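You operate a simulated robot arm through the tools that you are given. There is no shell and no other tool.

You run a simulated two-armed robot. Do the job below in one go: nothing can be reset, and whatever is moved stays where it is left.

JOB
Hush the alarm and run the fan until the heat gauge is under 100, then reset the peak.
Fine: leave the fan on auto.

The check looks at the end state, three seconds after you hand in, the way a careful person would. Anything else that was tipped, shoved, dropped, spilled or broken makes it a failure.

ROBOT AND FRAMES
Two 7-joint arms with fingered hands on one trunk that stands fixed in place. Base frame: the origin is at the foot of the trunk, x ahead of it, y to its left, z up. Units: mm, degrees, N and s.
The left shoulder is at [33, 214, 1102], the right one opposite. With the tool pointing down near the work surface each hand reaches from about 100 to 520 mm from the base axis, measured 20 degrees to its own side. Payload 3.3 kg a hand.
The TCP of each hand is the grasp point between the finger pads, 26 mm short of the fingertips. In the tool frame z runs along the fingers and y along their closing line. The gripper opens to 132 mm; its body begins 73 mm behind the TCP. The gripper is a hand of 2 fingers: y runs from the thumb to the fingers, the wrist lies at [0, 0, -224] in the tool frame, and closing takes about 1.5 s.
Orientation is that of the tool frame in the base frame, as [roll, pitch, yaw] about the fixed x, y, z axes, in that order (R = Rz(yaw) Ry(pitch) Rx(roll)). With the fingers straight down and closing along the base's y, the tool's x points along the base's -x, its y along +y and its z along -z.

CONTROLS
- The arms move only by the tool step_arm. It takes "left_steps", "right_steps" or both (then of equal length, played together; a hand with none holds still); each is a list that holds one entry, the list of rows, each a list of 6 numbers: the shift along the tool's x, y, z in m, then the turn, a rotation vector about the tool's x, y, z in degrees. In form: [[[tx, ty, tz, rx, ry, rz], ...]]. A call has 1 to 20 rows; each row shifts and turns the commanded pose from where the row before left it, along the tool's axes as they then stand. "left_jaw" and "right_jaw" are, for a hand that has rows, the gripper command, from -1 (fully open) to 1 (shut), values between in proportion, set as the call begins (left out, the last holds). A row lasts 0.2 s, in which the tool goes at most 50 mm and 8.6 degrees; a call with a longer step from one row to the next is refused whole, and so is a gripper value outside its range. A pose out of reach is approached as far as the arm can. The call stops where the force on the tool passes 40 N (or 10 N more than at its start, if that is more) or the arm is blocked; 0.2 s more then pass. The fingers move at their own pace (about 153 mm/s each) and stop on an object; they squeeze with about 24 N. The grip force told is the motor's: it shows also when the fingers shut on nothing. Time passes only in rows, and 0.2 s behind the last, so rows that do not move let the fingers close. The reply holds the time, the measured pose of the TCP, the force on the tool along the base axes, the opening and the grip force, in the units named above and with some noise, with the torque about the TCP (base axes, N m) and any sound that the robot's microphone picked up.
- Cameras (640 x 400 px; columns grow to the right, rows downward): "scene" is now at [84.9, -20.5, 1248]; the picture's right is [-0.28, -0.96, 0.00], its down [-0.86, 0.25, -0.45] and it looks along [0.43, -0.13, -0.89] (base axes); focal length 214 px, centre (320, 200). "left" rides on the left gripper at [-66, -3, -99] in its tool frame; the picture's right is [0.04, -1.00, 0.00], its down [0.83, 0.03, -0.55] and it looks along [0.55, 0.02, 0.83] (tool axes); focal length 261 px, centre (320, 200). "right" rides on the right gripper at [66, -3, -99] in its tool frame; the picture's right is [0.04, 1.00, 0.00], its down [-0.83, 0.03, -0.55] and it looks along [-0.55, 0.02, 0.83] (tool axes); focal length 261 px, centre (320, 200). There is no depth. A picture from a camera that has moved, and an enlarged one, comes with that camera's place and axes in the base frame and with its lens. The place of the scene camera against the robot may be out by one fixed shift of up to 18 mm in any direction.
- snapshot(camera): a new picture of that camera. No time passes.
- slide_trunk(by): moves the trunk up (or, below 0, down) by that many mm; the arms and the scene camera ride with it, the base frame stays. It gives what a move gives, with no picture.
- move_fingers(finger1, thumb_bend, hand): sets how far each is bent, from 0 (flat) to 1 (curled in); at 0.3 the hand is open as for a grip, at 0.7 the pads meet at the TCP. One left out holds its place. A second passes; each finger stops where it meets its share of the squeeze, and holds until it gets a number again. A gripper value or a shape takes the hand back. It gives what a move gives, with no picture; readings hold the bend of each and the force on the fingers (four entries, about 0 where the hand has none), thumb and palm.
- hand_shape(shape, hand): the hand has 2 fingers and takes this shape, open, in about a second: jaw (thumb against the fingers, like two jaws); tri (thumb and two fingers); tip (a fingertip pinch); poke (one finger out to press); point (the index stretched); flat (the hand flat); cup (the hand cupped); fist (a fist). The gripper value then closes the fingers along that shape, each until it touches; the sizes above hold for jaw. It gives what a move gives, with no picture.
- head_to(pan, tilt): turns the head with the scene camera to pan (to the left, within 86 degrees either way) and tilt (down, from -29 to 69), counted from straight ahead of the robot (the tilt from the chest, where the trunk bows). It gives what a move gives.
- zoom(camera, box): a new picture of the part [left, top, right, bottom] of that camera's present view, enlarged. No time passes.
- finish_job(): hands the job in; it is judged then, once.

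Places have to be worked out from the pictures, the camera data and where the tool is seen. Open the grippers and draw the arms clear of the work before you hand the job in, unless the task says otherwise.

The tools are called after ">>>" by a JSON object that holds its "op" and its "data". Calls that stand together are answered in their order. step_arm: Moves the arms, as the interface text tells. Its arguments: {"type":"object","properties":{"left_steps":{"type":"array","items":{"type":"array","items":{"type":"array","items":{"type":"number"}}}},"left_jaw":{"type":"number"},"right_steps":{"type":"array","items":{"type":"array","items":{"type":"array","items":{"type":"number"}}}},"right_jaw":{"type":"number"}},"required":[]} The other tools are called the same way: slide_trunk (by) moves the trunk up or down; hand_shape (shape, hand) gives the hand a shape; move_fingers (finger1, thumb_bend, hand) moves the fingers one by one; head_to (pan, tilt) turns the head that bears the scene camera; snapshot (camera) takes a picture; zoom (camera, box) takes an enlarged picture of a part of a camera's view; finish_job () hands the job in.

At the start:

```text
clock: 0.0
left_tcp_pos: [35.6, 289.2, 640.8]
left_tcp_rot: [174.9, -0.9, 77.6]
left_ft_force: [-0.1, -0.4, 0.5]
left_wrist_torque: [0.01, 0.0, 0.02]
left_grip_width: 131.9
left_gripper_force: 0.0
left_shape: jaw
left_bend: [0.3, 0.3]
left_finger forces: [0.0, 0.0, 0.0, 0.0, 0.1, 0.1]
right_tcp_pos: [257.4, -394.1, 874.6]
right_tcp_rot: [-180.0, 0.1, -180.0]
right_ft_force: [-0.1, 0.3, -0.6]
right_wrist_torque: [0.0, 0.02, -0.01]
right_grip_width: 132.1
right_gripper_force: 0.0
right_shape: jaw
right_bend: [0.3, 0.3]
right_finger forces: [0.0, 0.1, 0.1, 0.1, 0.0, 0.0]
trunk travel left (down, up): [-384.0, 377.0]
head pan, tilt (commanded): [-16.3, 63.4]
```

scene: 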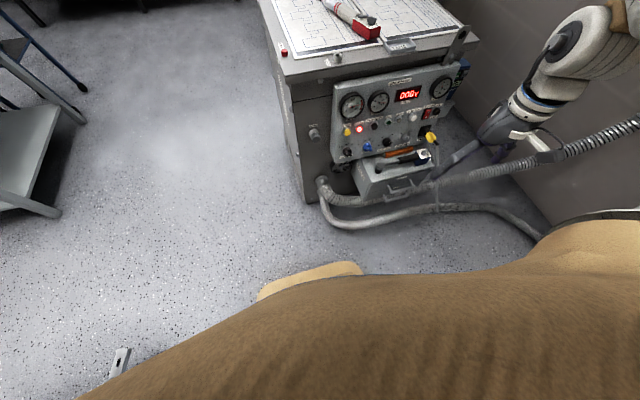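
right: 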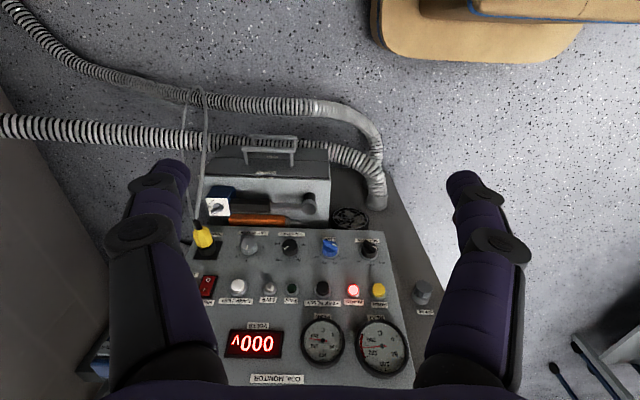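
left: 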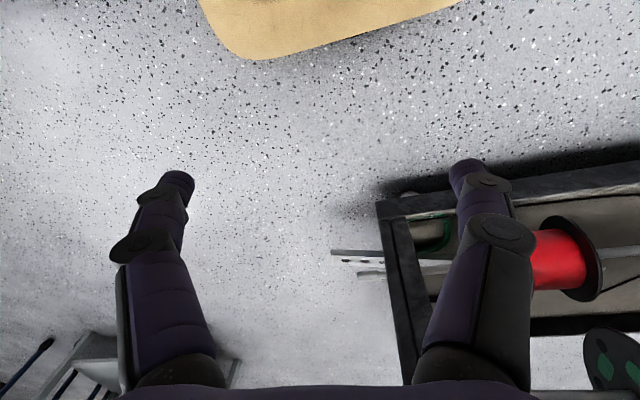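

The pictures show a panel with gauges, a red lit lamp, knobs and buttons ahead-right of the robot. I'll look closer at the panel with both the scene and right cameras to read labels.

>>> {"op": "zoom", "data": {"camera": "scene", "box": [320, 60, 480, 160]}}

>>> {"op": "zoom", "data": {"camera": "right", "box": [180, 220, 440, 390]}}

```text
4.00 times, centred on (400, 110) of scene
camera zoom: at [84.9, -20.5, 1248.0], right [-0.28, -0.96, 0.0], down [-0.86, 0.25, -0.45], along [0.43, -0.13, -0.89], focal length 858 px, centre (0, 560)
```

zoom: 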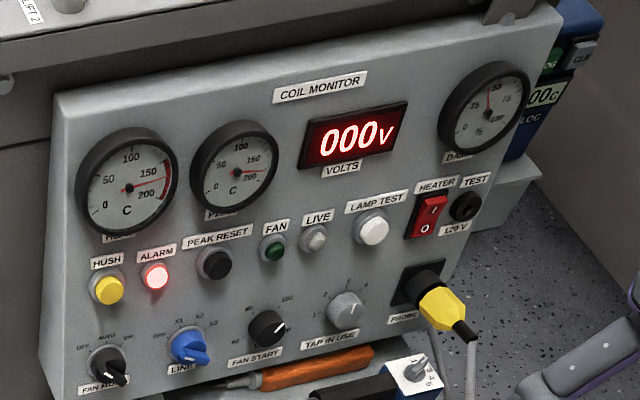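

```text
2.35 times, centred on (310, 305) of right
camera zoom: at [191.5, -395.5, 971.6], right [-0.04, 1.0, 0.0], down [0.83, 0.03, 0.55], along [0.55, 0.02, -0.83], focal length 613 px, centre (344, -47)
```

zoom: 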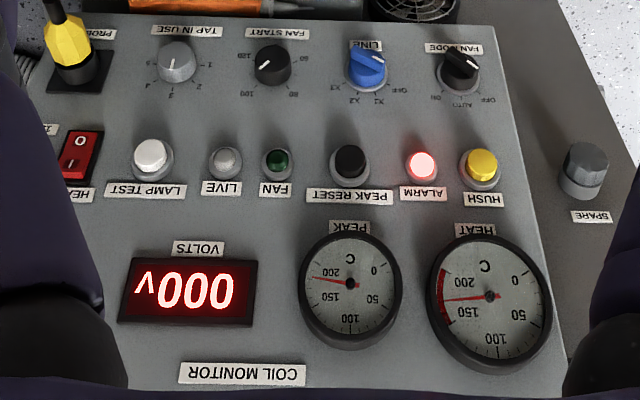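

Labels are readable: HUSH (yellow), PEAK RESET (black), FAN MODE rotary (OFF/AUTO/ON), and a HEAT gauge around 160. I'll zoom in further for the FAN MODE knob position and the gauges.

>>> {"op": "zoom", "data": {"camera": "right", "box": [320, 225, 400, 275]}}

>>> {"op": "zoom", "data": {"camera": "right", "box": [300, 310, 412, 380]}}

>>> {"op": "zoom", "data": {"camera": "scene", "box": [330, 115, 394, 165]}}

>>> {"op": "zoom", "data": {"camera": "right", "box": [180, 220, 340, 320]}}

```text
8.00 times, centred on (360, 250) of right
camera zoom: at [191.5, -395.5, 971.6], right [-0.04, 1.0, 0.0], down [0.83, 0.03, 0.55], along [0.55, 0.02, -0.83], focal length 2085 px, centre (0, -200)
```

zoom: 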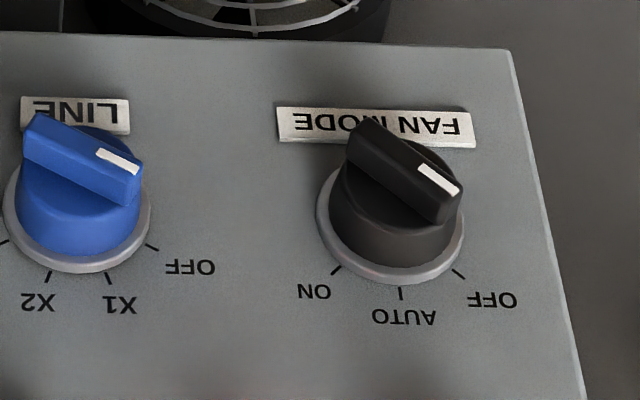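

```text
5.71 times, centred on (356, 345) of right
camera zoom: at [191.5, -395.5, 971.6], right [-0.04, 1.0, 0.0], down [0.83, 0.03, 0.55], along [0.55, 0.02, -0.83], focal length 1489 px, centre (114, -629)
```

zoom: 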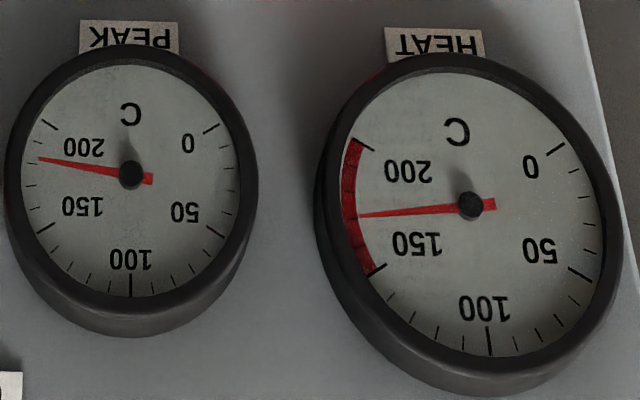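

```text
8.00 times, centred on (362, 140) of scene
camera zoom: at [84.9, -20.5, 1248.0], right [-0.28, -0.96, 0.0], down [-0.86, 0.25, -0.45], along [0.43, -0.13, -0.89], focal length 1716 px, centre (-16, 680)
```

zoom: 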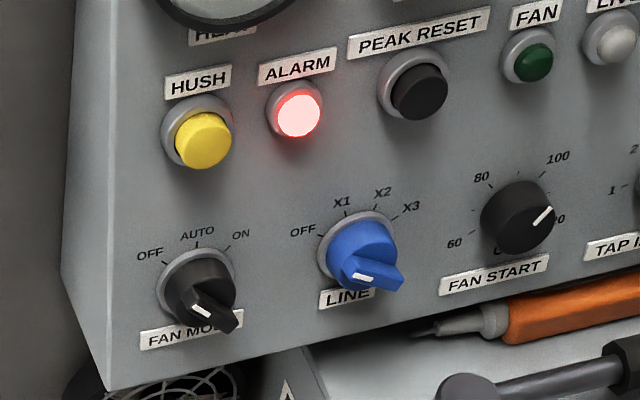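

```text
4.00 times, centred on (260, 270) of right
camera zoom: at [191.5, -395.5, 971.6], right [-0.04, 1.0, 0.0], down [0.83, 0.03, 0.55], along [0.55, 0.02, -0.83], focal length 1043 px, centre (560, -80)
```

zoom: 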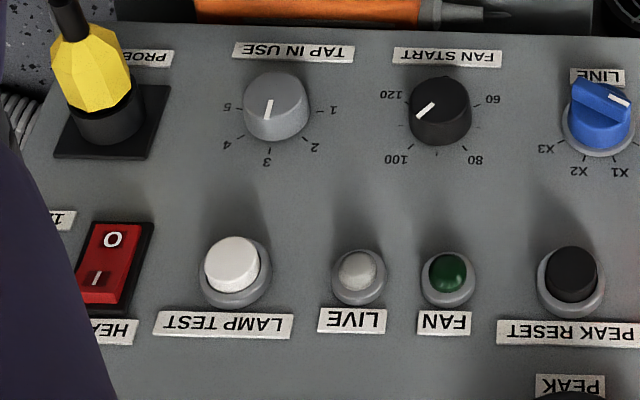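

FAN MODE's white mark points to OFF, HEAT reads about 165, and PEAK about 185. My rough triangulation puts HUSH near (593,-271,661) and FAN MODE near (588,-277,572). I'll start turning the right hand (roll about the tool axis) so it can later point forward with its camera on top.

>>> {"op": "step_arm", "data": {"right_steps": [[[0, 0, 0, 0, 0, 8.2], [0, 0, 0, 0, 0, 8.2], [0, 0, 0, 0, 0, 8.2], [0, 0, 0, 0, 0, 8.2], [0, 0, 0, 0, 0, 8.2], [0, 0, 0, 0, 0, 8.2], [0, 0, 0, 0, 0, 8.2], [0, 0, 0, 0, 0, 8.2], [0, 0, 0, 0, 0, 8.2], [0, 0, 0, 0, 0, 8.2], [0, 0, 0, 0, 0, 8.0]]]}}

```text
clock: 2.4
left_tcp_pos: [34.2, 288.8, 640.7]
left_tcp_rot: [174.9, -0.9, 77.8]
left_ft_force: [-0.5, 0.1, -0.6]
left_wrist_torque: [0.0, 0.03, -0.03]
left_grip_width: 131.9
left_gripper_force: 0.1
left_shape: jaw
left_bend: [0.3, 0.3]
left_finger forces: [0.0, 0.0, 0.0, 0.0, 0.0, 0.0]
right_tcp_pos: [257.5, -393.0, 873.8]
right_tcp_rot: [180.0, 0.1, 89.8]
right_ft_force: [-0.3, -0.5, -0.3]
right_wrist_torque: [-0.02, -0.03, 0.0]
right_grip_width: 132.1
right_gripper_force: 0.1
right_shape: jaw
right_bend: [0.3, 0.3]
right_finger forces: [0.0, 0.0, 0.1, 0.0, 0.0, 0.1]
trunk travel left (down, up): [-384.0, 377.0]
head pan, tilt (commanded): [-16.3, 63.4]
```

The roll worked cleanly. I'll continue another 90° so the camera side faces forward, ready for pitching the hand up to horizontal.

>>> {"op": "step_arm", "data": {"right_steps": [[[0, 0, 0, 0, 0, 8.2], [0, 0, 0, 0, 0, 8.2], [0, 0, 0, 0, 0, 8.2], [0, 0, 0, 0, 0, 8.2], [0, 0, 0, 0, 0, 8.2], [0, 0, 0, 0, 0, 8.2], [0, 0, 0, 0, 0, 8.2], [0, 0, 0, 0, 0, 8.2], [0, 0, 0, 0, 0, 8.2], [0, 0, 0, 0, 0, 8.2], [0, 0, 0, 0, 0, 8.0]]]}}

```text
clock: 4.8
left_tcp_pos: [35.5, 291.4, 641.1]
left_tcp_rot: [174.7, -0.9, 77.8]
left_ft_force: [-0.6, -0.1, -0.2]
left_wrist_torque: [0.0, 0.02, 0.0]
left_grip_width: 131.9
left_gripper_force: 0.0
left_shape: jaw
left_bend: [0.3, 0.3]
left_finger forces: [0.1, 0.0, 0.1, 0.0, 0.0, 0.0]
right_tcp_pos: [287.4, -480.3, 845.1]
right_tcp_rot: [-179.9, 0.0, 42.6]
right_ft_force: [-0.9, -0.1, -0.2]
right_wrist_torque: [0.02, -0.02, 0.01]
right_grip_width: 131.8
right_gripper_force: 0.1
right_shape: jaw
right_bend: [0.3, 0.3]
right_finger forces: [0.1, 0.0, 0.1, 0.0, 0.0, 0.0]
right hand out of reach, approached as far as the arm can: row 3, 4, 5, 6, 7, 8, 9, 10, 11
trunk travel left (down, up): [-384.0, 377.0]
head pan, tilt (commanded): [-16.3, 63.4]
```

The arm hits a joint limit past about 45° more of roll in this pose. I'll undo that command back to the earlier orientation and try pitching first.

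>>> {"op": "step_arm", "data": {"right_steps": [[[0, 0, 0, 0, 0, -8.2], [0, 0, 0, 0, 0, -8.2], [0, 0, 0, 0, 0, -8.2], [0, 0, 0, 0, 0, -8.2], [0, 0, 0, 0, 0, -8.2], [0, 0, 0, 0, 0, -8.2], [0, 0, 0, 0, 0, -8.2], [0, 0, 0, 0, 0, -8.2], [0, 0, 0, 0, 0, -8.2], [0, 0, 0, 0, 0, -8.2], [0, 0, 0, 0, 0, -8.0]]]}}

```text
clock: 7.2
left_tcp_pos: [35.3, 289.6, 641.3]
left_tcp_rot: [174.9, -0.9, 77.7]
left_ft_force: [-0.2, 0.3, -0.3]
left_wrist_torque: [0.0, 0.01, 0.01]
left_grip_width: 131.7
left_gripper_force: 0.1
left_shape: jaw
left_bend: [0.3, 0.3]
left_finger forces: [0.0, 0.1, 0.1, 0.0, 0.1, 0.0]
right_tcp_pos: [289.4, -479.8, 843.4]
right_tcp_rot: [-180.0, -0.2, 132.7]
right_ft_force: [0.0, -0.5, -0.2]
right_wrist_torque: [-0.01, 0.01, -0.01]
right_grip_width: 131.9
right_gripper_force: 0.0
right_shape: jaw
right_bend: [0.3, 0.3]
right_finger forces: [0.0, 0.0, 0.1, 0.0, 0.0, 0.0]
trunk travel left (down, up): [-384.0, 377.0]
head pan, tilt (commanded): [-16.3, 63.4]
```

The commanded pose resets to the measured one. I'll yaw back to camera-inward, then pitch the hand forward while moving to about (420,-300,700), still well short of the panel.

>>> {"op": "step_arm", "data": {"right_steps": [[[0, 0, 0, 0, 0, 8.54], [0, 0, 0, 0, 0, 8.54], [0, 0, 0, 0, 0, 8.54], [0, 0, 0, 0, 0, 8.54], [0, 0, 0, 0, 0, 8.54], [0.016, 0.012, 0.013, -8.5, 0, 0], [0.016, 0.0099, 0.0146, -8.5, 0, 0], [0.016, 0.0077, 0.0159, -8.5, 0, 0], [0.016, 0.0052, 0.0169, -8.5, 0, 0], [0.016, 0.0027, 0.0175, -8.5, 0, 0], [0.016, 0, 0.0177, -8.5, 0, 0], [0.016, -0.0025, 0.0175, -8.5, 0, 0], [0.016, -0.0051, 0.0169, -8.5, 0, 0], [0.016, -0.0076, 0.016, -8.5, 0, 0], [0.016, -0.0098, 0.0147, -8.5, 0, 0], [0.016, -0.0119, 0.0131, -5, 0, 0]]]}}

>>> {"op": "snapshot", "data": {"camera": "right"}}

>>> {"op": "snapshot", "data": {"camera": "scene"}}

```text
clock: 10.6
left_tcp_pos: [35.8, 289.4, 640.3]
left_tcp_rot: [174.9, -0.8, 77.6]
left_ft_force: [0.2, -0.3, 0.6]
left_wrist_torque: [-0.04, 0.03, 0.02]
left_grip_width: 132.2
left_gripper_force: 0.1
left_shape: jaw
left_bend: [0.3, 0.3]
left_finger forces: [0.0, 0.1, 0.1, 0.0, 0.1, 0.1]
right_tcp_pos: [419.7, -304.5, 702.1]
right_tcp_rot: [90.1, -0.1, 89.8]
right_ft_force: [0.4, 0.2, 0.5]
right_wrist_torque: [0.03, 0.02, 0.0]
right_grip_width: 131.9
right_gripper_force: 0.1
right_shape: jaw
right_bend: [0.3, 0.3]
right_finger forces: [0.0, 0.0, 0.0, 0.1, 0.0, 0.0]
trunk travel left (down, up): [-384.0, 377.0]
head pan, tilt (commanded): [-16.3, 63.4]
```

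```text
taken
camera right: at [321.3, -237.5, 698.1], right [0.0, 0.04, 1.0], down [-0.56, -0.83, 0.03], along [0.83, -0.56, 0.02], focal length 261 px, centre (320, 200)
```

right: 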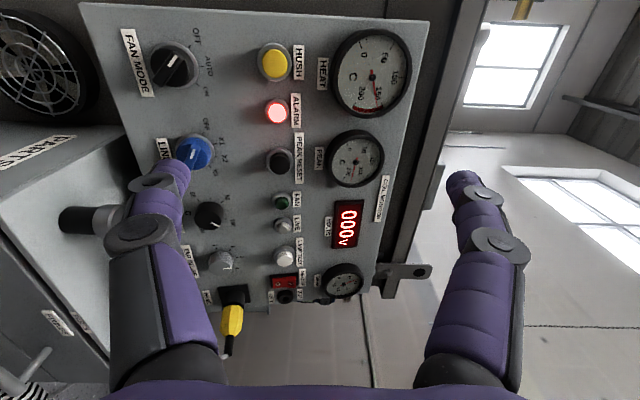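

```text
taken
camera scene: at [84.8, -20.3, 1248.0], right [-0.28, -0.96, 0.0], down [-0.86, 0.25, -0.45], along [0.43, -0.13, -0.89], focal length 214 px, centre (320, 200)
```

scene: 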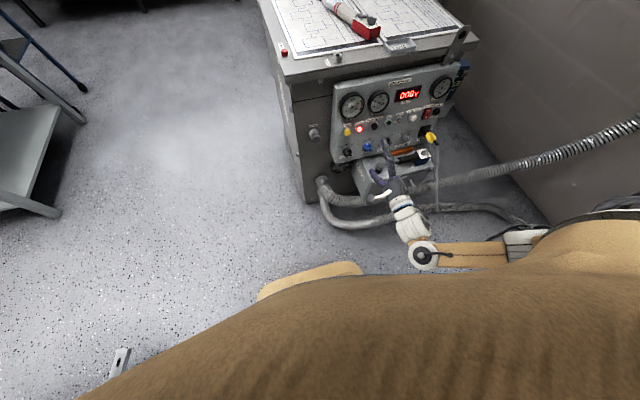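

The hand is horizontal and the right camera views the panel well. HUSH cap front triangulates to about (594,-271,658.5). I'll zoom to get FAN MODE, the HUSH button and gauges precisely from here.

>>> {"op": "zoom", "data": {"camera": "right", "box": [110, 10, 238, 90]}}

>>> {"op": "zoom", "data": {"camera": "right", "box": [230, 10, 422, 130]}}

>>> {"op": "zoom", "data": {"camera": "right", "box": [200, 120, 392, 240]}}

>>> {"op": "zoom", "data": {"camera": "right", "box": [180, 200, 420, 350]}}

```text
5.00 times, centred on (174, 50) of right
camera zoom: at [321.3, -237.5, 698.1], right [0.0, 0.04, 1.0], down [-0.56, -0.83, 0.03], along [0.83, -0.56, 0.02], focal length 1303 px, centre (1050, 950)
```

zoom: 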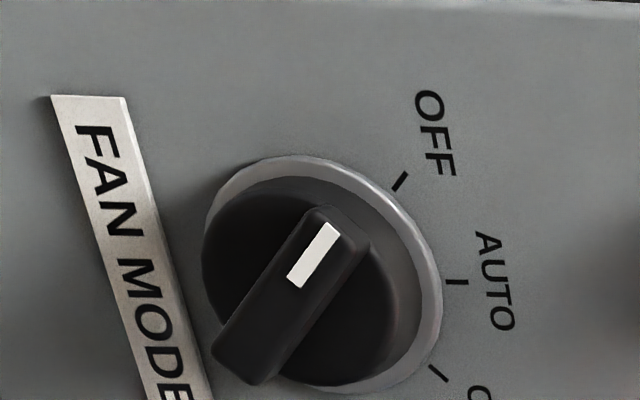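

```text
3.33 times, centred on (326, 70) of right
camera zoom: at [321.3, -237.5, 698.1], right [0.0, 0.04, 1.0], down [-0.56, -0.83, 0.03], along [0.83, -0.56, 0.02], focal length 869 px, centre (300, 633)
```

zoom: 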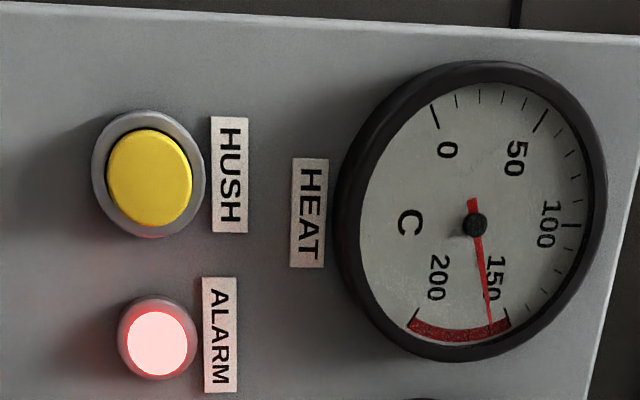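

```text
3.33 times, centred on (296, 180) of right
camera zoom: at [321.3, -237.5, 698.1], right [0.0, 0.04, 1.0], down [-0.56, -0.83, 0.03], along [0.83, -0.56, 0.02], focal length 869 px, centre (400, 267)
```

zoom: 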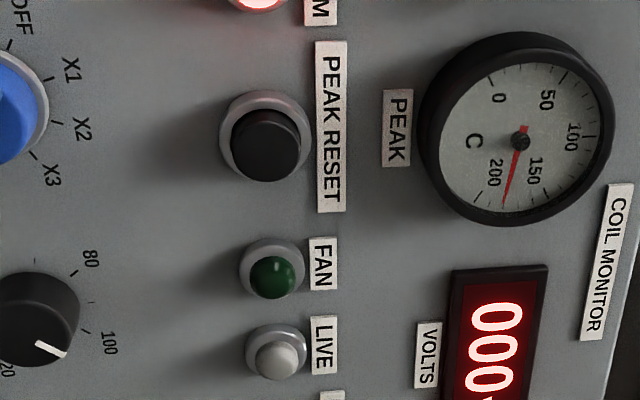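

```text
2.67 times, centred on (300, 275) of right
camera zoom: at [321.3, -237.5, 698.1], right [0.0, 0.04, 1.0], down [-0.56, -0.83, 0.03], along [0.83, -0.56, 0.02], focal length 695 px, centre (373, 0)
```

zoom: 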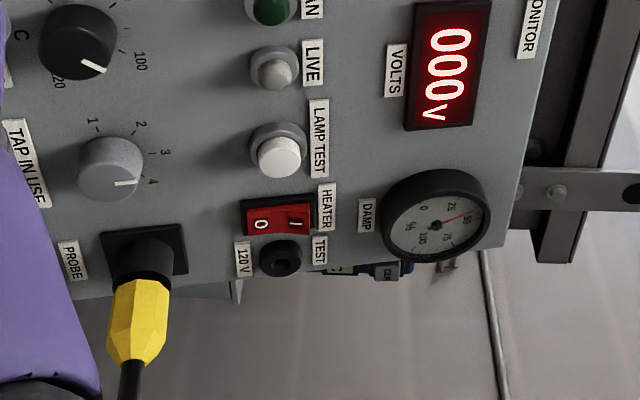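

Triangulation from two right-camera views gives a panel tilted back about 10°, HUSH cap front at (594,-271,658.5), and FAN MODE axis through (593,-275,564) with marks at ±45° and its bar about 22 mm proud. HEAT is already falling (about 157), so I'll go straight to a 50 mm standoff from HUSH, tool pitched 10° down, closing the fingers on the way.

>>> {"op": "step_arm", "data": {"right_steps": [[[0.0112, -0.0101, 0.0332, 5, 0, 0], [0.0112, -0.0072, 0.034, 5, 0, 0], [0.0112, -0.0042, 0.0345, 0, 0, 0], [0, 0, 0, 0, 0, 0], [0, 0, 0, 0, 0, 0]]], "right_jaw": 1}}

>>> {"op": "snapshot", "data": {"camera": "right"}}

>>> {"op": "zoom", "data": {"camera": "scene", "box": [320, 60, 480, 160]}}

```text
clock: 11.8
left_tcp_pos: [35.0, 288.5, 641.9]
left_tcp_rot: [175.0, -0.9, 77.7]
left_ft_force: [-0.4, 0.2, -0.1]
left_wrist_torque: [-0.01, 0.0, 0.05]
left_grip_width: 131.8
left_gripper_force: 0.1
left_shape: jaw
left_bend: [0.3, 0.3]
left_finger forces: [0.0, 0.0, 0.0, 0.1, 0.1, 0.0]
right_tcp_pos: [520.9, -272.0, 670.5]
right_tcp_rot: [100.1, -0.1, 89.9]
right_ft_force: [1.0, 0.7, 0.0]
right_wrist_torque: [0.0, 0.03, 0.01]
right_grip_width: 0.0
right_gripper_force: 23.9
right_shape: jaw
right_bend: [0.61, 0.7]
right_finger forces: [0.1, 0.0, 0.1, 0.0, 0.0, 0.0]
trunk travel left (down, up): [-384.0, 377.0]
head pan, tilt (commanded): [-16.3, 63.4]
```

```text
taken
camera right: at [422.4, -204.3, 684.9], right [0.18, 0.04, 0.98], down [-0.54, -0.83, 0.13], along [0.82, -0.55, -0.13], focal length 261 px, centre (320, 200)
```

right: 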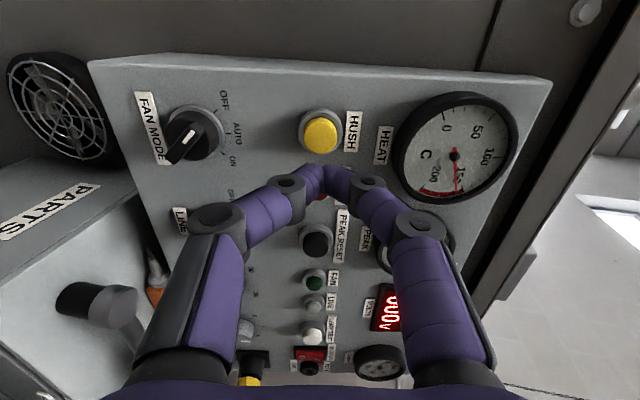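

```text
4.00 times, centred on (400, 110) of scene
camera zoom: at [84.8, -20.5, 1248.0], right [-0.28, -0.96, 0.0], down [-0.86, 0.25, -0.45], along [0.43, -0.13, -0.89], focal length 858 px, centre (0, 560)
```

zoom: 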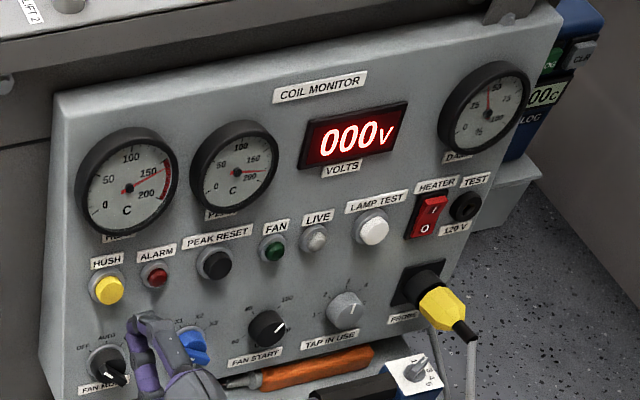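

Fingers are closed with tips at about (546,-272,666); the alarm lamp looked dark in this instant (probably flashing). I'll zoom on HUSH in the right camera to refine lateral aim.

>>> {"op": "zoom", "data": {"camera": "right", "box": [270, 100, 398, 180]}}

>>> {"op": "zoom", "data": {"camera": "scene", "box": [330, 85, 394, 125]}}

>>> {"op": "zoom", "data": {"camera": "scene", "box": [330, 115, 394, 155]}}

```text
5.00 times, centred on (334, 140) of right
camera zoom: at [422.4, -204.3, 684.9], right [0.18, 0.04, 0.98], down [-0.54, -0.83, 0.13], along [0.82, -0.55, -0.13], focal length 1303 px, centre (250, 500)
```

zoom: 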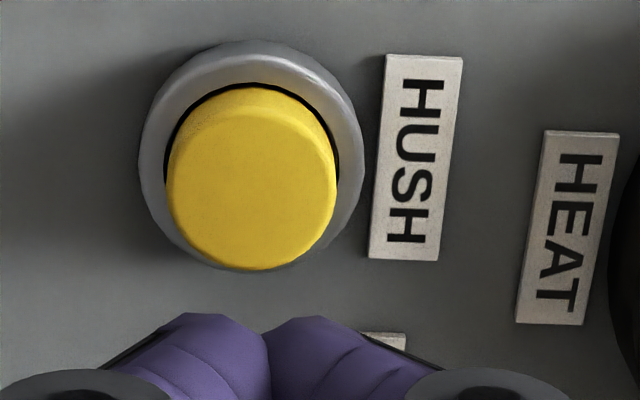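

```text
10.00 times, centred on (362, 105) of scene
camera zoom: at [84.8, -20.5, 1248.0], right [-0.28, -0.96, 0.0], down [-0.86, 0.25, -0.45], along [0.43, -0.13, -0.89], focal length 2145 px, centre (-100, 1150)
```

zoom: 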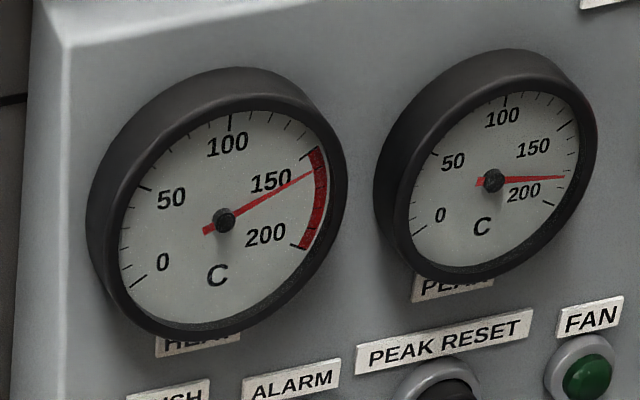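

```text
10.00 times, centred on (362, 135) of scene
camera zoom: at [84.8, -20.5, 1248.0], right [-0.28, -0.96, 0.0], down [-0.86, 0.25, -0.45], along [0.43, -0.13, -0.89], focal length 2145 px, centre (-100, 850)
```

zoom: 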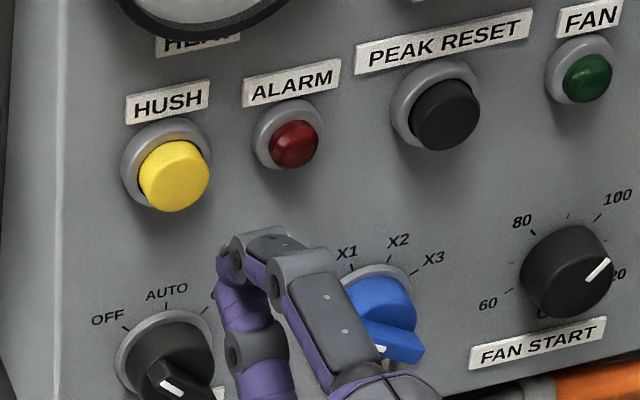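

HEAT is ~157 and HUSH cap centre refines to about (594,-269,658), straight along the tool axis 48 mm ahead of the tips. I'll push in, slowing at the end.

>>> {"op": "step_arm", "data": {"right_steps": [[[0.001, 0, 0.014, 0, 0, 0], [0.001, 0, 0.014, 0, 0, 0], [0.001, 0, 0.014, 0, 0, 0], [0, 0, 0.003, 0, 0, 0], [0, 0, 0.002, 0, 0, 0], [0, 0, 0.002, 0, 0, 0], [0, 0, 0.002, 0, 0, 0]]]}}

>>> {"op": "zoom", "data": {"camera": "right", "box": [240, 80, 400, 180]}}

>>> {"op": "zoom", "data": {"camera": "scene", "box": [320, 80, 416, 140]}}

```text
clock: 13.4
left_tcp_pos: [34.7, 289.8, 642.1]
left_tcp_rot: [174.8, -1.0, 77.8]
left_ft_force: [0.7, -0.6, 0.6]
left_wrist_torque: [-0.02, 0.01, 0.01]
left_grip_width: 132.1
left_gripper_force: 0.0
left_shape: jaw
left_bend: [0.3, 0.3]
left_finger forces: [0.0, 0.0, 0.0, 0.0, 0.0, 0.0]
right_tcp_pos: [570.3, -268.0, 664.0]
right_tcp_rot: [100.2, -0.1, 89.9]
right_ft_force: [-3.2, 1.1, 0.7]
right_wrist_torque: [-0.02, -0.06, 0.02]
right_grip_width: 0.1
right_gripper_force: 24.2
right_shape: jaw
right_bend: [0.62, 0.7]
right_finger forces: [0.0, 0.0, 0.0, 0.0, 0.0, 0.1]
trunk travel left (down, up): [-384.0, 377.0]
head pan, tilt (commanded): [-16.3, 63.4]
heard: click
```

```text
4.00 times, centred on (320, 130) of right
camera zoom: at [472.1, -200.9, 676.3], right [0.18, 0.04, 0.98], down [-0.54, -0.83, 0.13], along [0.82, -0.55, -0.13], focal length 1043 px, centre (320, 480)
```

zoom: 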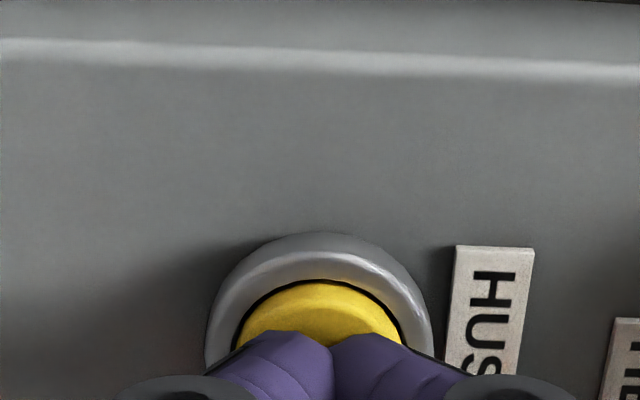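

```text
6.67 times, centred on (368, 110) of scene
camera zoom: at [84.5, -20.3, 1248.0], right [-0.28, -0.96, 0.0], down [-0.86, 0.25, -0.45], along [0.43, -0.13, -0.89], focal length 1430 px, centre (0, 800)
```

zoom: 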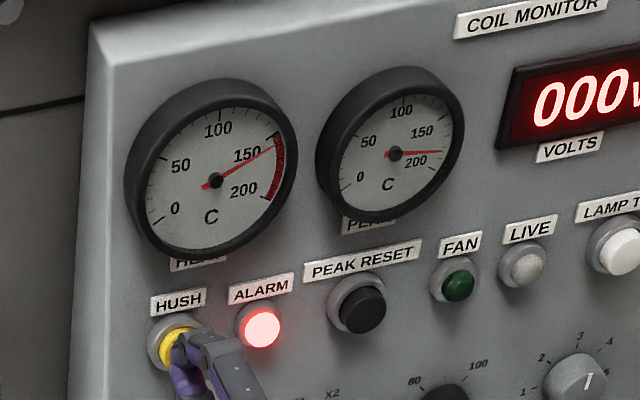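

HUSH clicked with light contact. I'll retract straight back, then shift down to a standoff in front of FAN MODE and look at the lamp and knob.

>>> {"op": "step_arm", "data": {"right_steps": [[[0, 0, -0.02, 0, 0, 0], [0, 0, -0.03, 0, 0, 0], [-0.0024, -0.0315, -0.0034, 0, 0, 0], [-0.0024, -0.0315, -0.0034, 0, 0, 0], [-0.0024, -0.0315, -0.0034, 0, 0, 0]]]}}

>>> {"op": "snapshot", "data": {"camera": "right"}}

>>> {"op": "zoom", "data": {"camera": "scene", "box": [320, 80, 448, 160]}}

```text
clock: 14.6
left_tcp_pos: [35.4, 290.1, 640.7]
left_tcp_rot: [175.0, -1.0, 77.6]
left_ft_force: [0.8, 0.2, 0.0]
left_wrist_torque: [0.01, -0.02, -0.01]
left_grip_width: 131.9
left_gripper_force: 0.0
left_shape: jaw
left_bend: [0.3, 0.3]
left_finger forces: [0.1, 0.0, 0.1, 0.0, 0.0, 0.1]
right_tcp_pos: [494.4, -274.5, 578.9]
right_tcp_rot: [100.0, -0.1, 89.9]
right_ft_force: [-1.5, 0.7, 0.5]
right_wrist_torque: [0.01, 0.0, 0.01]
right_grip_width: 0.0
right_gripper_force: 24.0
right_shape: jaw
right_bend: [0.62, 0.7]
right_finger forces: [0.0, 0.0, 0.0, 0.0, 0.1, 0.0]
trunk travel left (down, up): [-384.0, 377.0]
head pan, tilt (commanded): [-16.3, 63.4]
```

```text
taken
camera right: at [396.2, -208.3, 592.8], right [0.17, 0.04, 0.98], down [-0.54, -0.83, 0.13], along [0.82, -0.55, -0.12], focal length 261 px, centre (320, 200)
```

right: 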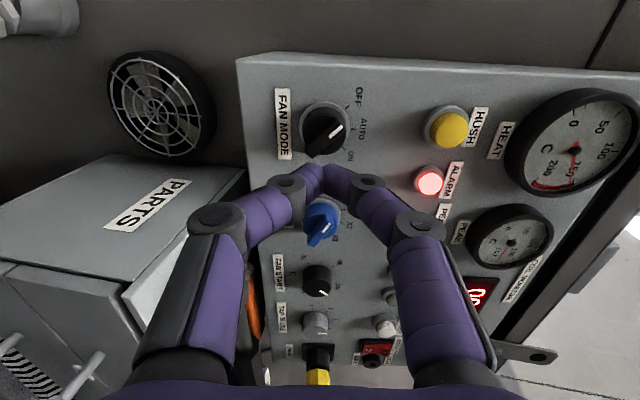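

```text
5.00 times, centred on (384, 120) of scene
camera zoom: at [84.9, -20.4, 1248.0], right [-0.28, -0.96, 0.0], down [-0.86, 0.25, -0.45], along [0.43, -0.13, -0.89], focal length 1072 px, centre (0, 600)
```

zoom: 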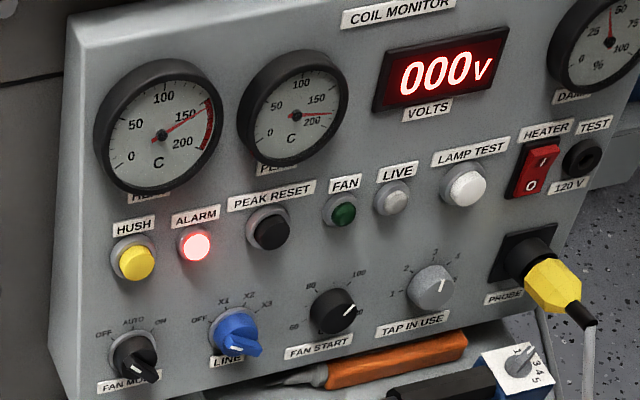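

The alarm lamp is on (likely steady now that it's hushed; I'll recheck it). Now zooming on the FAN MODE knob to judge bar size and height.

>>> {"op": "zoom", "data": {"camera": "right", "box": [270, 80, 398, 160]}}

>>> {"op": "zoom", "data": {"camera": "scene", "box": [330, 135, 378, 165]}}

```text
5.00 times, centred on (334, 120) of right
camera zoom: at [396.2, -208.3, 592.8], right [0.17, 0.04, 0.98], down [-0.54, -0.83, 0.13], along [0.82, -0.55, -0.12], focal length 1303 px, centre (250, 600)
```

zoom: 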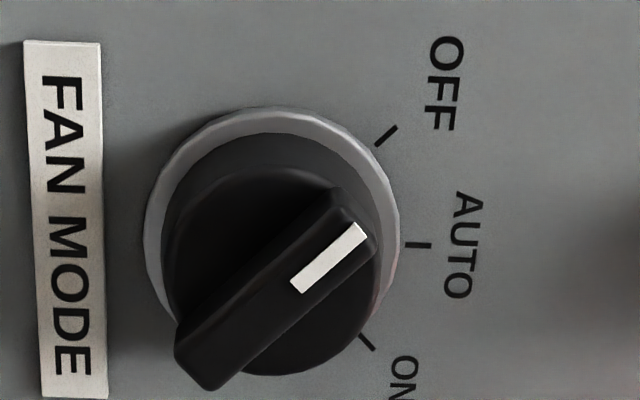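

```text
13.33 times, centred on (354, 150) of scene
camera zoom: at [84.9, -20.4, 1248.0], right [-0.28, -0.96, 0.0], down [-0.86, 0.25, -0.45], along [0.43, -0.13, -0.89], focal length 2860 px, centre (-133, 867)
```

zoom: 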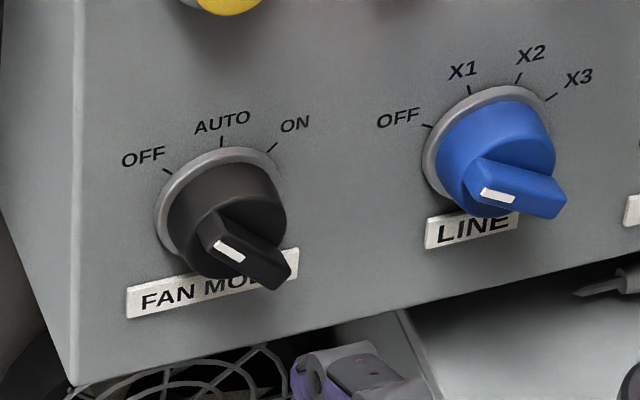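

The mark points at OFF; the bar is about 36 mm long, 9 mm wide and ~10 mm tall over the knob body. I'll try the "tip" hand shape for a fingertip pinch and see what it looks like from here (80+ mm clear of the panel).

>>> {"op": "hand_shape", "data": {"hand": "right", "shape": "tip"}}

>>> {"op": "snapshot", "data": {"camera": "right"}}

>>> {"op": "zoom", "data": {"camera": "scene", "box": [330, 100, 490, 200]}}

```text
clock: 15.5
left_tcp_pos: [35.1, 289.8, 640.7]
left_tcp_rot: [174.9, -0.9, 77.7]
left_ft_force: [0.6, 0.0, 0.0]
left_wrist_torque: [0.02, -0.01, -0.01]
left_grip_width: 131.7
left_gripper_force: 0.0
left_shape: jaw
left_bend: [0.3, 0.3]
left_finger forces: [0.1, 0.0, 0.1, 0.0, 0.1, 0.1]
right_tcp_pos: [494.1, -275.7, 579.4]
right_tcp_rot: [100.1, -0.1, 89.9]
right_ft_force: [0.6, 0.7, 0.3]
right_wrist_torque: [-0.02, 0.03, -0.01]
right_grip_width: 131.9
right_gripper_force: 0.0
right_shape: tip
right_bend: [0.3, 0.3]
right_finger forces: [0.0, 0.1, 0.0, 0.0, 0.0, 0.0]
trunk travel left (down, up): [-384.0, 377.0]
head pan, tilt (commanded): [-16.3, 63.4]
```

```text
taken
camera right: at [396.4, -208.3, 593.0], right [0.18, 0.04, 0.98], down [-0.54, -0.83, 0.13], along [0.82, -0.55, -0.13], focal length 261 px, centre (320, 200)
```

right: 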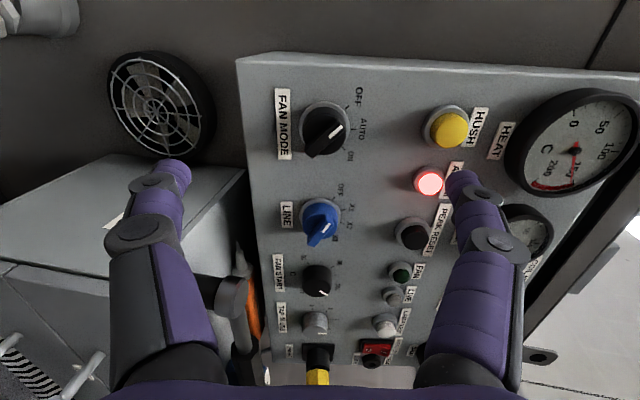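

```text
4.00 times, centred on (410, 150) of scene
camera zoom: at [84.9, -20.4, 1248.0], right [-0.28, -0.96, 0.0], down [-0.86, 0.25, -0.45], along [0.43, -0.13, -0.89], focal length 858 px, centre (-40, 400)
```

zoom: 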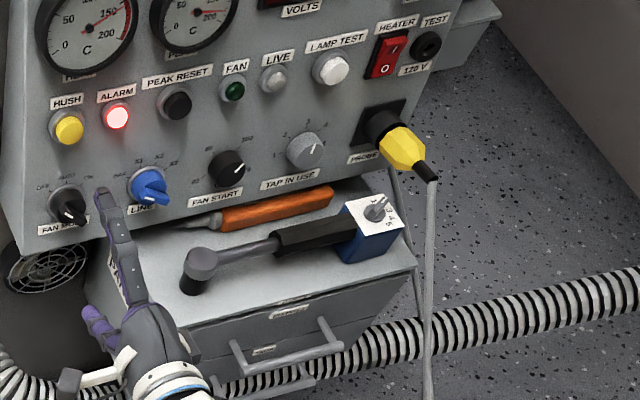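

The tip shape opens the same; I'll roll the hand +45° to line the closing direction up with the bar at OFF and close partly to see the fingertip geometry.

>>> {"op": "step_arm", "data": {"right_steps": [[[0, 0, 0, 0, 0, 7.5], [0, 0, 0, 0, 0, 7.5], [0, 0, 0, 0, 0, 7.5], [0, 0, 0, 0, 0, 7.5], [0, 0, 0, 0, 0, 7.5], [0, 0, 0, 0, 0, 7.5]]], "right_jaw": 0.4}}

>>> {"op": "snapshot", "data": {"camera": "right"}}

>>> {"op": "zoom", "data": {"camera": "scene", "box": [330, 100, 490, 200]}}

```text
clock: 16.9
left_tcp_pos: [35.6, 289.0, 639.4]
left_tcp_rot: [174.9, -0.9, 77.7]
left_ft_force: [-0.2, 0.1, 0.3]
left_wrist_torque: [0.0, 0.03, 0.0]
left_grip_width: 131.9
left_gripper_force: 0.0
left_shape: jaw
left_bend: [0.3, 0.3]
left_finger forces: [0.0, 0.0, 0.1, 0.1, 0.0, 0.1]
right_tcp_pos: [494.3, -275.8, 578.4]
right_tcp_rot: [104.3, -44.4, 79.8]
right_ft_force: [-0.4, 1.8, 0.5]
right_wrist_torque: [-0.02, 0.01, 0.01]
right_grip_width: 39.9
right_gripper_force: 0.1
right_shape: tip
right_bend: [0.73, 0.7]
right_finger forces: [0.0, 0.0, 0.0, 0.0, 0.0, 0.0]
trunk travel left (down, up): [-384.0, 377.0]
head pan, tilt (commanded): [-16.3, 63.4]
```

```text
taken
camera right: at [404.4, -225.4, 640.0], right [0.13, -0.68, 0.72], down [-0.65, -0.61, -0.46], along [0.75, -0.41, -0.52], focal length 261 px, centre (320, 200)
```

right: 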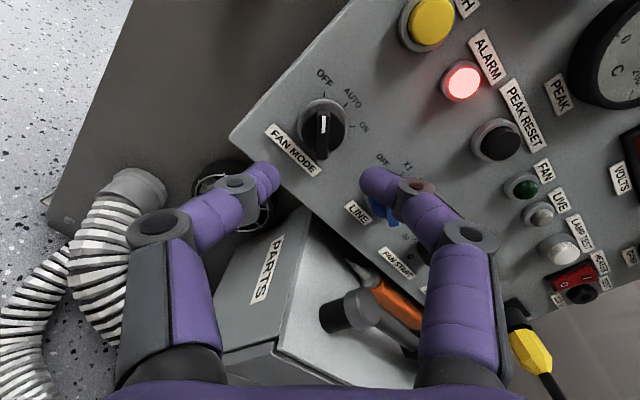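

```text
4.00 times, centred on (410, 150) of scene
camera zoom: at [84.9, -20.4, 1248.0], right [-0.28, -0.96, 0.0], down [-0.86, 0.25, -0.45], along [0.43, -0.13, -0.89], focal length 858 px, centre (-40, 400)
```

zoom: 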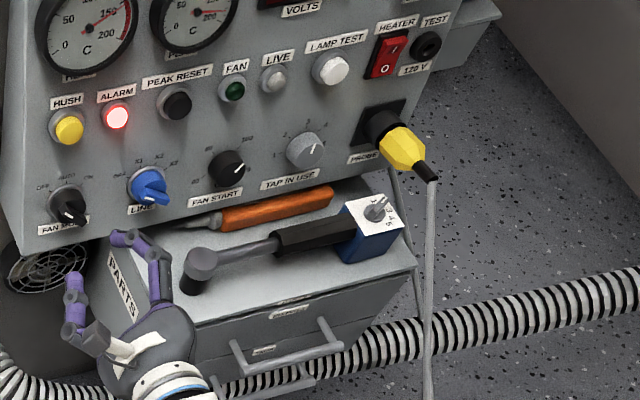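

The roll to 45° is good and the bar now appears aligned with the tool's x axis. Before gripping, I'll test in free space whether the wrist can keep rolling toward the AUTO/ON angles.

>>> {"op": "step_arm", "data": {"right_steps": [[[0, 0, 0, 0, 0, 8.5], [0, 0, 0, 0, 0, 8.5], [0, 0, 0, 0, 0, 8.5], [0, 0, 0, 0, 0, 8.5], [0, 0, 0, 0, 0, 8.5]]]}}

```text
clock: 18.1
left_tcp_pos: [36.5, 288.9, 640.3]
left_tcp_rot: [174.8, -0.9, 77.7]
left_ft_force: [0.0, -0.5, -0.1]
left_wrist_torque: [-0.02, -0.03, 0.0]
left_grip_width: 132.0
left_gripper_force: 0.1
left_shape: jaw
left_bend: [0.3, 0.3]
left_finger forces: [0.0, 0.1, 0.0, 0.0, 0.1, 0.0]
right_tcp_pos: [494.6, -275.7, 579.5]
right_tcp_rot: [167.5, -79.6, 12.6]
right_ft_force: [0.4, -0.2, 0.3]
right_wrist_torque: [0.0, 0.02, -0.02]
right_grip_width: 40.1
right_gripper_force: 0.1
right_shape: tip
right_bend: [0.73, 0.7]
right_finger forces: [0.0, 0.0, 0.1, 0.0, 0.0, 0.0]
trunk travel left (down, up): [-384.0, 377.0]
head pan, tilt (commanded): [-16.3, 63.4]
```

Rolled to ~87° without trouble; continuing a bit more at a time.

>>> {"op": "step_arm", "data": {"right_steps": [[[0, 0, 0, 0, 0, 8.5], [0, 0, 0, 0, 0, 8.5]]]}}

```text
clock: 18.7
left_tcp_pos: [36.0, 289.2, 640.5]
left_tcp_rot: [175.0, -0.9, 77.7]
left_ft_force: [-0.7, -0.2, -0.5]
left_wrist_torque: [0.02, -0.01, 0.0]
left_grip_width: 131.8
left_gripper_force: 0.0
left_shape: jaw
left_bend: [0.3, 0.3]
left_finger forces: [0.1, 0.1, 0.0, 0.0, 0.0, 0.0]
right_tcp_pos: [494.5, -273.8, 579.9]
right_tcp_rot: [-124.9, -72.2, -56.5]
right_ft_force: [-0.2, -0.4, 0.8]
right_wrist_torque: [-0.02, -0.01, -0.01]
right_grip_width: 40.0
right_gripper_force: 0.1
right_shape: tip
right_bend: [0.73, 0.7]
right_finger forces: [0.1, 0.0, 0.0, 0.1, 0.0, 0.0]
trunk travel left (down, up): [-384.0, 377.0]
head pan, tilt (commanded): [-16.3, 63.4]
```

Now at ~104.5° and still tracking; two more rows toward 135°.

>>> {"op": "step_arm", "data": {"right_steps": [[[0, 0, 0, 0, 0, 8.5], [0, 0, 0, 0, 0, 8.5]]]}}

```text
clock: 19.3
left_tcp_pos: [35.9, 289.9, 640.1]
left_tcp_rot: [174.9, -0.9, 77.6]
left_ft_force: [0.0, 0.6, -0.5]
left_wrist_torque: [-0.01, -0.02, 0.01]
left_grip_width: 131.8
left_gripper_force: 0.1
left_shape: jaw
left_bend: [0.3, 0.3]
left_finger forces: [0.0, 0.1, 0.0, 0.0, 0.1, 0.0]
right_tcp_pos: [494.6, -274.7, 579.6]
right_tcp_rot: [-108.9, -56.7, -74.3]
right_ft_force: [-0.8, 0.2, -0.9]
right_wrist_torque: [0.0, 0.02, 0.0]
right_grip_width: 39.9
right_gripper_force: 0.1
right_shape: tip
right_bend: [0.73, 0.7]
right_finger forces: [0.1, 0.0, 0.0, 0.2, 0.0, 0.1]
trunk travel left (down, up): [-384.0, 377.0]
head pan, tilt (commanded): [-16.3, 63.4]
```

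121.5° works; trying up to ~137.5°.

>>> {"op": "step_arm", "data": {"right_steps": [[[0, 0, 0, 0, 0, 8], [0, 0, 0, 0, 0, 8]]]}}

>>> {"op": "snapshot", "data": {"camera": "right"}}

```text
clock: 19.9
left_tcp_pos: [36.1, 289.3, 640.2]
left_tcp_rot: [174.9, -0.9, 77.8]
left_ft_force: [-0.4, -0.1, 0.6]
left_wrist_torque: [0.0, 0.02, -0.06]
left_grip_width: 132.0
left_gripper_force: 0.1
left_shape: jaw
left_bend: [0.3, 0.3]
left_finger forces: [0.0, 0.0, 0.0, 0.1, 0.1, 0.0]
right_tcp_pos: [494.3, -273.7, 579.7]
right_tcp_rot: [-103.5, -41.6, -81.0]
right_ft_force: [-0.8, 0.3, -0.5]
right_wrist_torque: [0.01, -0.01, 0.02]
right_grip_width: 39.9
right_gripper_force: 0.0
right_shape: tip
right_bend: [0.73, 0.7]
right_finger forces: [0.1, 0.0, 0.0, 0.0, 0.0, 0.0]
trunk travel left (down, up): [-384.0, 377.0]
head pan, tilt (commanded): [-16.3, 63.4]
```

```text
taken
camera right: at [404.8, -320.0, 641.3], right [-0.13, -0.7, -0.7], down [-0.65, 0.59, -0.48], along [0.75, 0.39, -0.53], focal length 261 px, centre (320, 200)
```

right: 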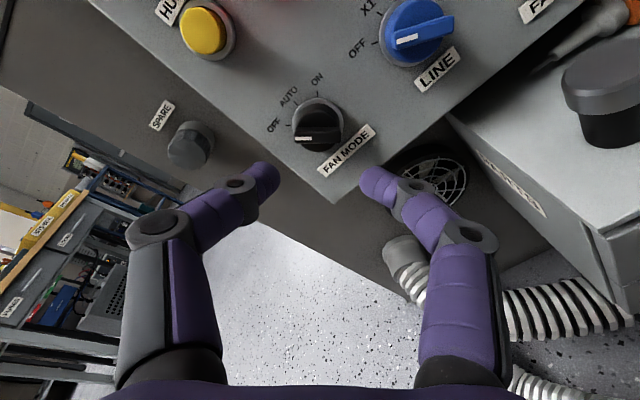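

The wrist covers the whole 45°→137° roll at this spot, so a single grip can turn OFF→ON. Rolling back to 45° to line up with the bar, then I'll check the alignment.

>>> {"op": "step_arm", "data": {"right_steps": [[[0, 0, 0, 0, 0, -8.41], [0, 0, 0, 0, 0, -8.41], [0, 0, 0, 0, 0, -8.41], [0, 0, 0, 0, 0, -8.41], [0, 0, 0, 0, 0, -8.41], [0, 0, 0, 0, 0, -8.41], [0, 0, 0, 0, 0, -8.41], [0, 0, 0, 0, 0, -8.41], [0, 0, 0, 0, 0, -8.41], [0, 0, 0, 0, 0, -8.41], [0, 0, 0, 0, 0, -8.4]]]}}

>>> {"op": "zoom", "data": {"camera": "right", "box": [240, 80, 400, 180]}}

```text
clock: 22.3
left_tcp_pos: [36.0, 289.4, 640.8]
left_tcp_rot: [174.9, -0.8, 77.7]
left_ft_force: [-0.2, -0.6, 0.4]
left_wrist_torque: [0.01, 0.02, 0.02]
left_grip_width: 132.1
left_gripper_force: 0.0
left_shape: jaw
left_bend: [0.3, 0.3]
left_finger forces: [0.0, 0.0, 0.0, 0.1, 0.0, 0.0]
right_tcp_pos: [495.5, -274.4, 579.2]
right_tcp_rot: [104.2, -44.1, 79.9]
right_ft_force: [-0.4, -0.3, -0.1]
right_wrist_torque: [0.01, 0.03, -0.01]
right_grip_width: 39.9
right_gripper_force: 0.0
right_shape: tip
right_bend: [0.73, 0.7]
right_finger forces: [0.1, 0.0, 0.0, 0.0, 0.0, 0.0]
trunk travel left (down, up): [-384.0, 377.0]
head pan, tilt (commanded): [-16.3, 63.4]
```

```text
4.00 times, centred on (320, 130) of right
camera zoom: at [404.9, -225.3, 639.6], right [0.13, -0.68, 0.72], down [-0.64, -0.61, -0.46], along [0.75, -0.41, -0.52], focal length 1043 px, centre (320, 480)
```

zoom: 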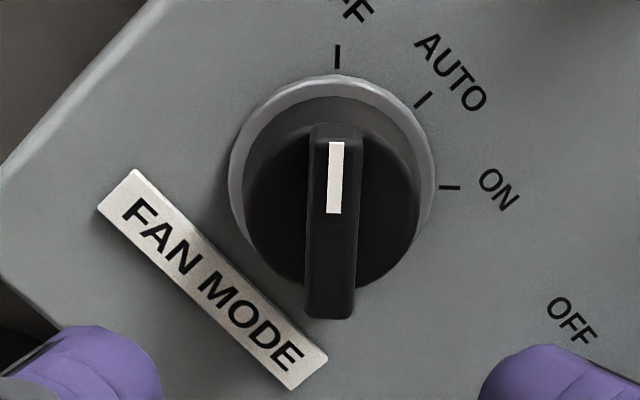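

The bar is neatly aligned, centred about 2 mm to tool +y and 3 mm to tool +x of the tool axis. I'll correct that and advance 50 mm so the open fingertips come level with the bar's top, then look.

>>> {"op": "step_arm", "data": {"right_steps": [[[0.003, 0.002, 0.005, 0, 0, 0], [0, 0, 0.015, 0, 0, 0], [0, 0, 0.015, 0, 0, 0], [0, 0, 0.01, 0, 0, 0], [0, 0, 0.005, 0, 0, 0]]]}}

>>> {"op": "snapshot", "data": {"camera": "right"}}

>>> {"op": "zoom", "data": {"camera": "scene", "box": [330, 115, 410, 165]}}

```text
clock: 23.5
left_tcp_pos: [35.6, 290.0, 639.7]
left_tcp_rot: [175.0, -0.9, 77.8]
left_ft_force: [0.6, 0.3, -0.9]
left_wrist_torque: [0.0, 0.04, 0.02]
left_grip_width: 131.6
left_gripper_force: 0.0
left_shape: jaw
left_bend: [0.3, 0.3]
left_finger forces: [0.0, 0.0, 0.0, 0.0, 0.0, 0.0]
right_tcp_pos: [538.0, -274.3, 577.8]
right_tcp_rot: [104.2, -44.3, 79.9]
right_ft_force: [0.4, -0.1, 0.2]
right_wrist_torque: [0.0, 0.0, -0.03]
right_grip_width: 39.4
right_gripper_force: 0.0
right_shape: tip
right_bend: [0.73, 0.7]
right_finger forces: [0.1, 0.0, 0.0, 0.0, 0.1, 0.1]
right hand out of reach, approached as far as the arm can: row 4, 5
trunk travel left (down, up): [-384.0, 377.0]
head pan, tilt (commanded): [-16.3, 63.4]
```

```text
taken
camera right: at [448.0, -225.0, 638.2], right [0.13, -0.68, 0.72], down [-0.64, -0.61, -0.46], along [0.75, -0.41, -0.52], focal length 261 px, centre (320, 200)
```

right: 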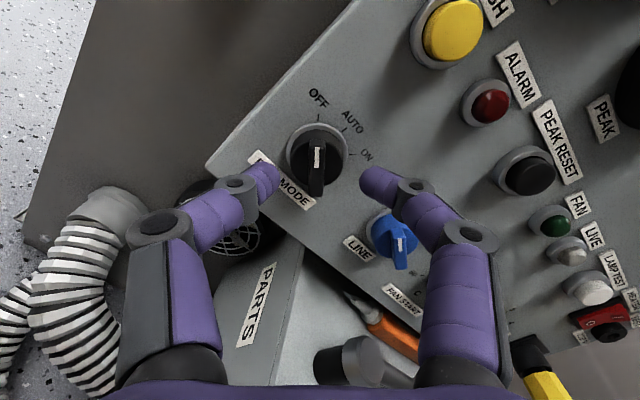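

```text
8.00 times, centred on (370, 140) of scene
camera zoom: at [84.9, -20.4, 1247.9], right [-0.28, -0.96, 0.0], down [-0.86, 0.25, -0.45], along [0.43, -0.13, -0.89], focal length 1716 px, centre (-80, 680)
```

zoom: 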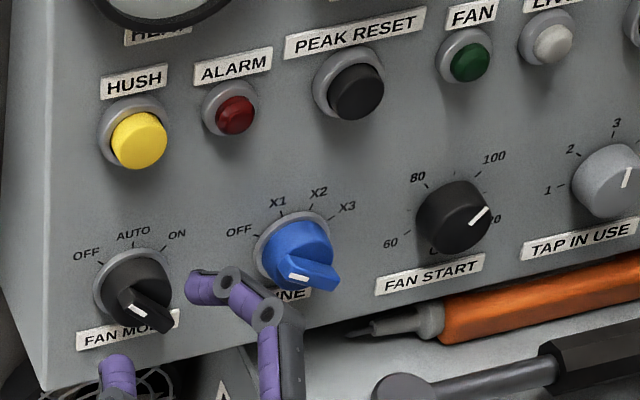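

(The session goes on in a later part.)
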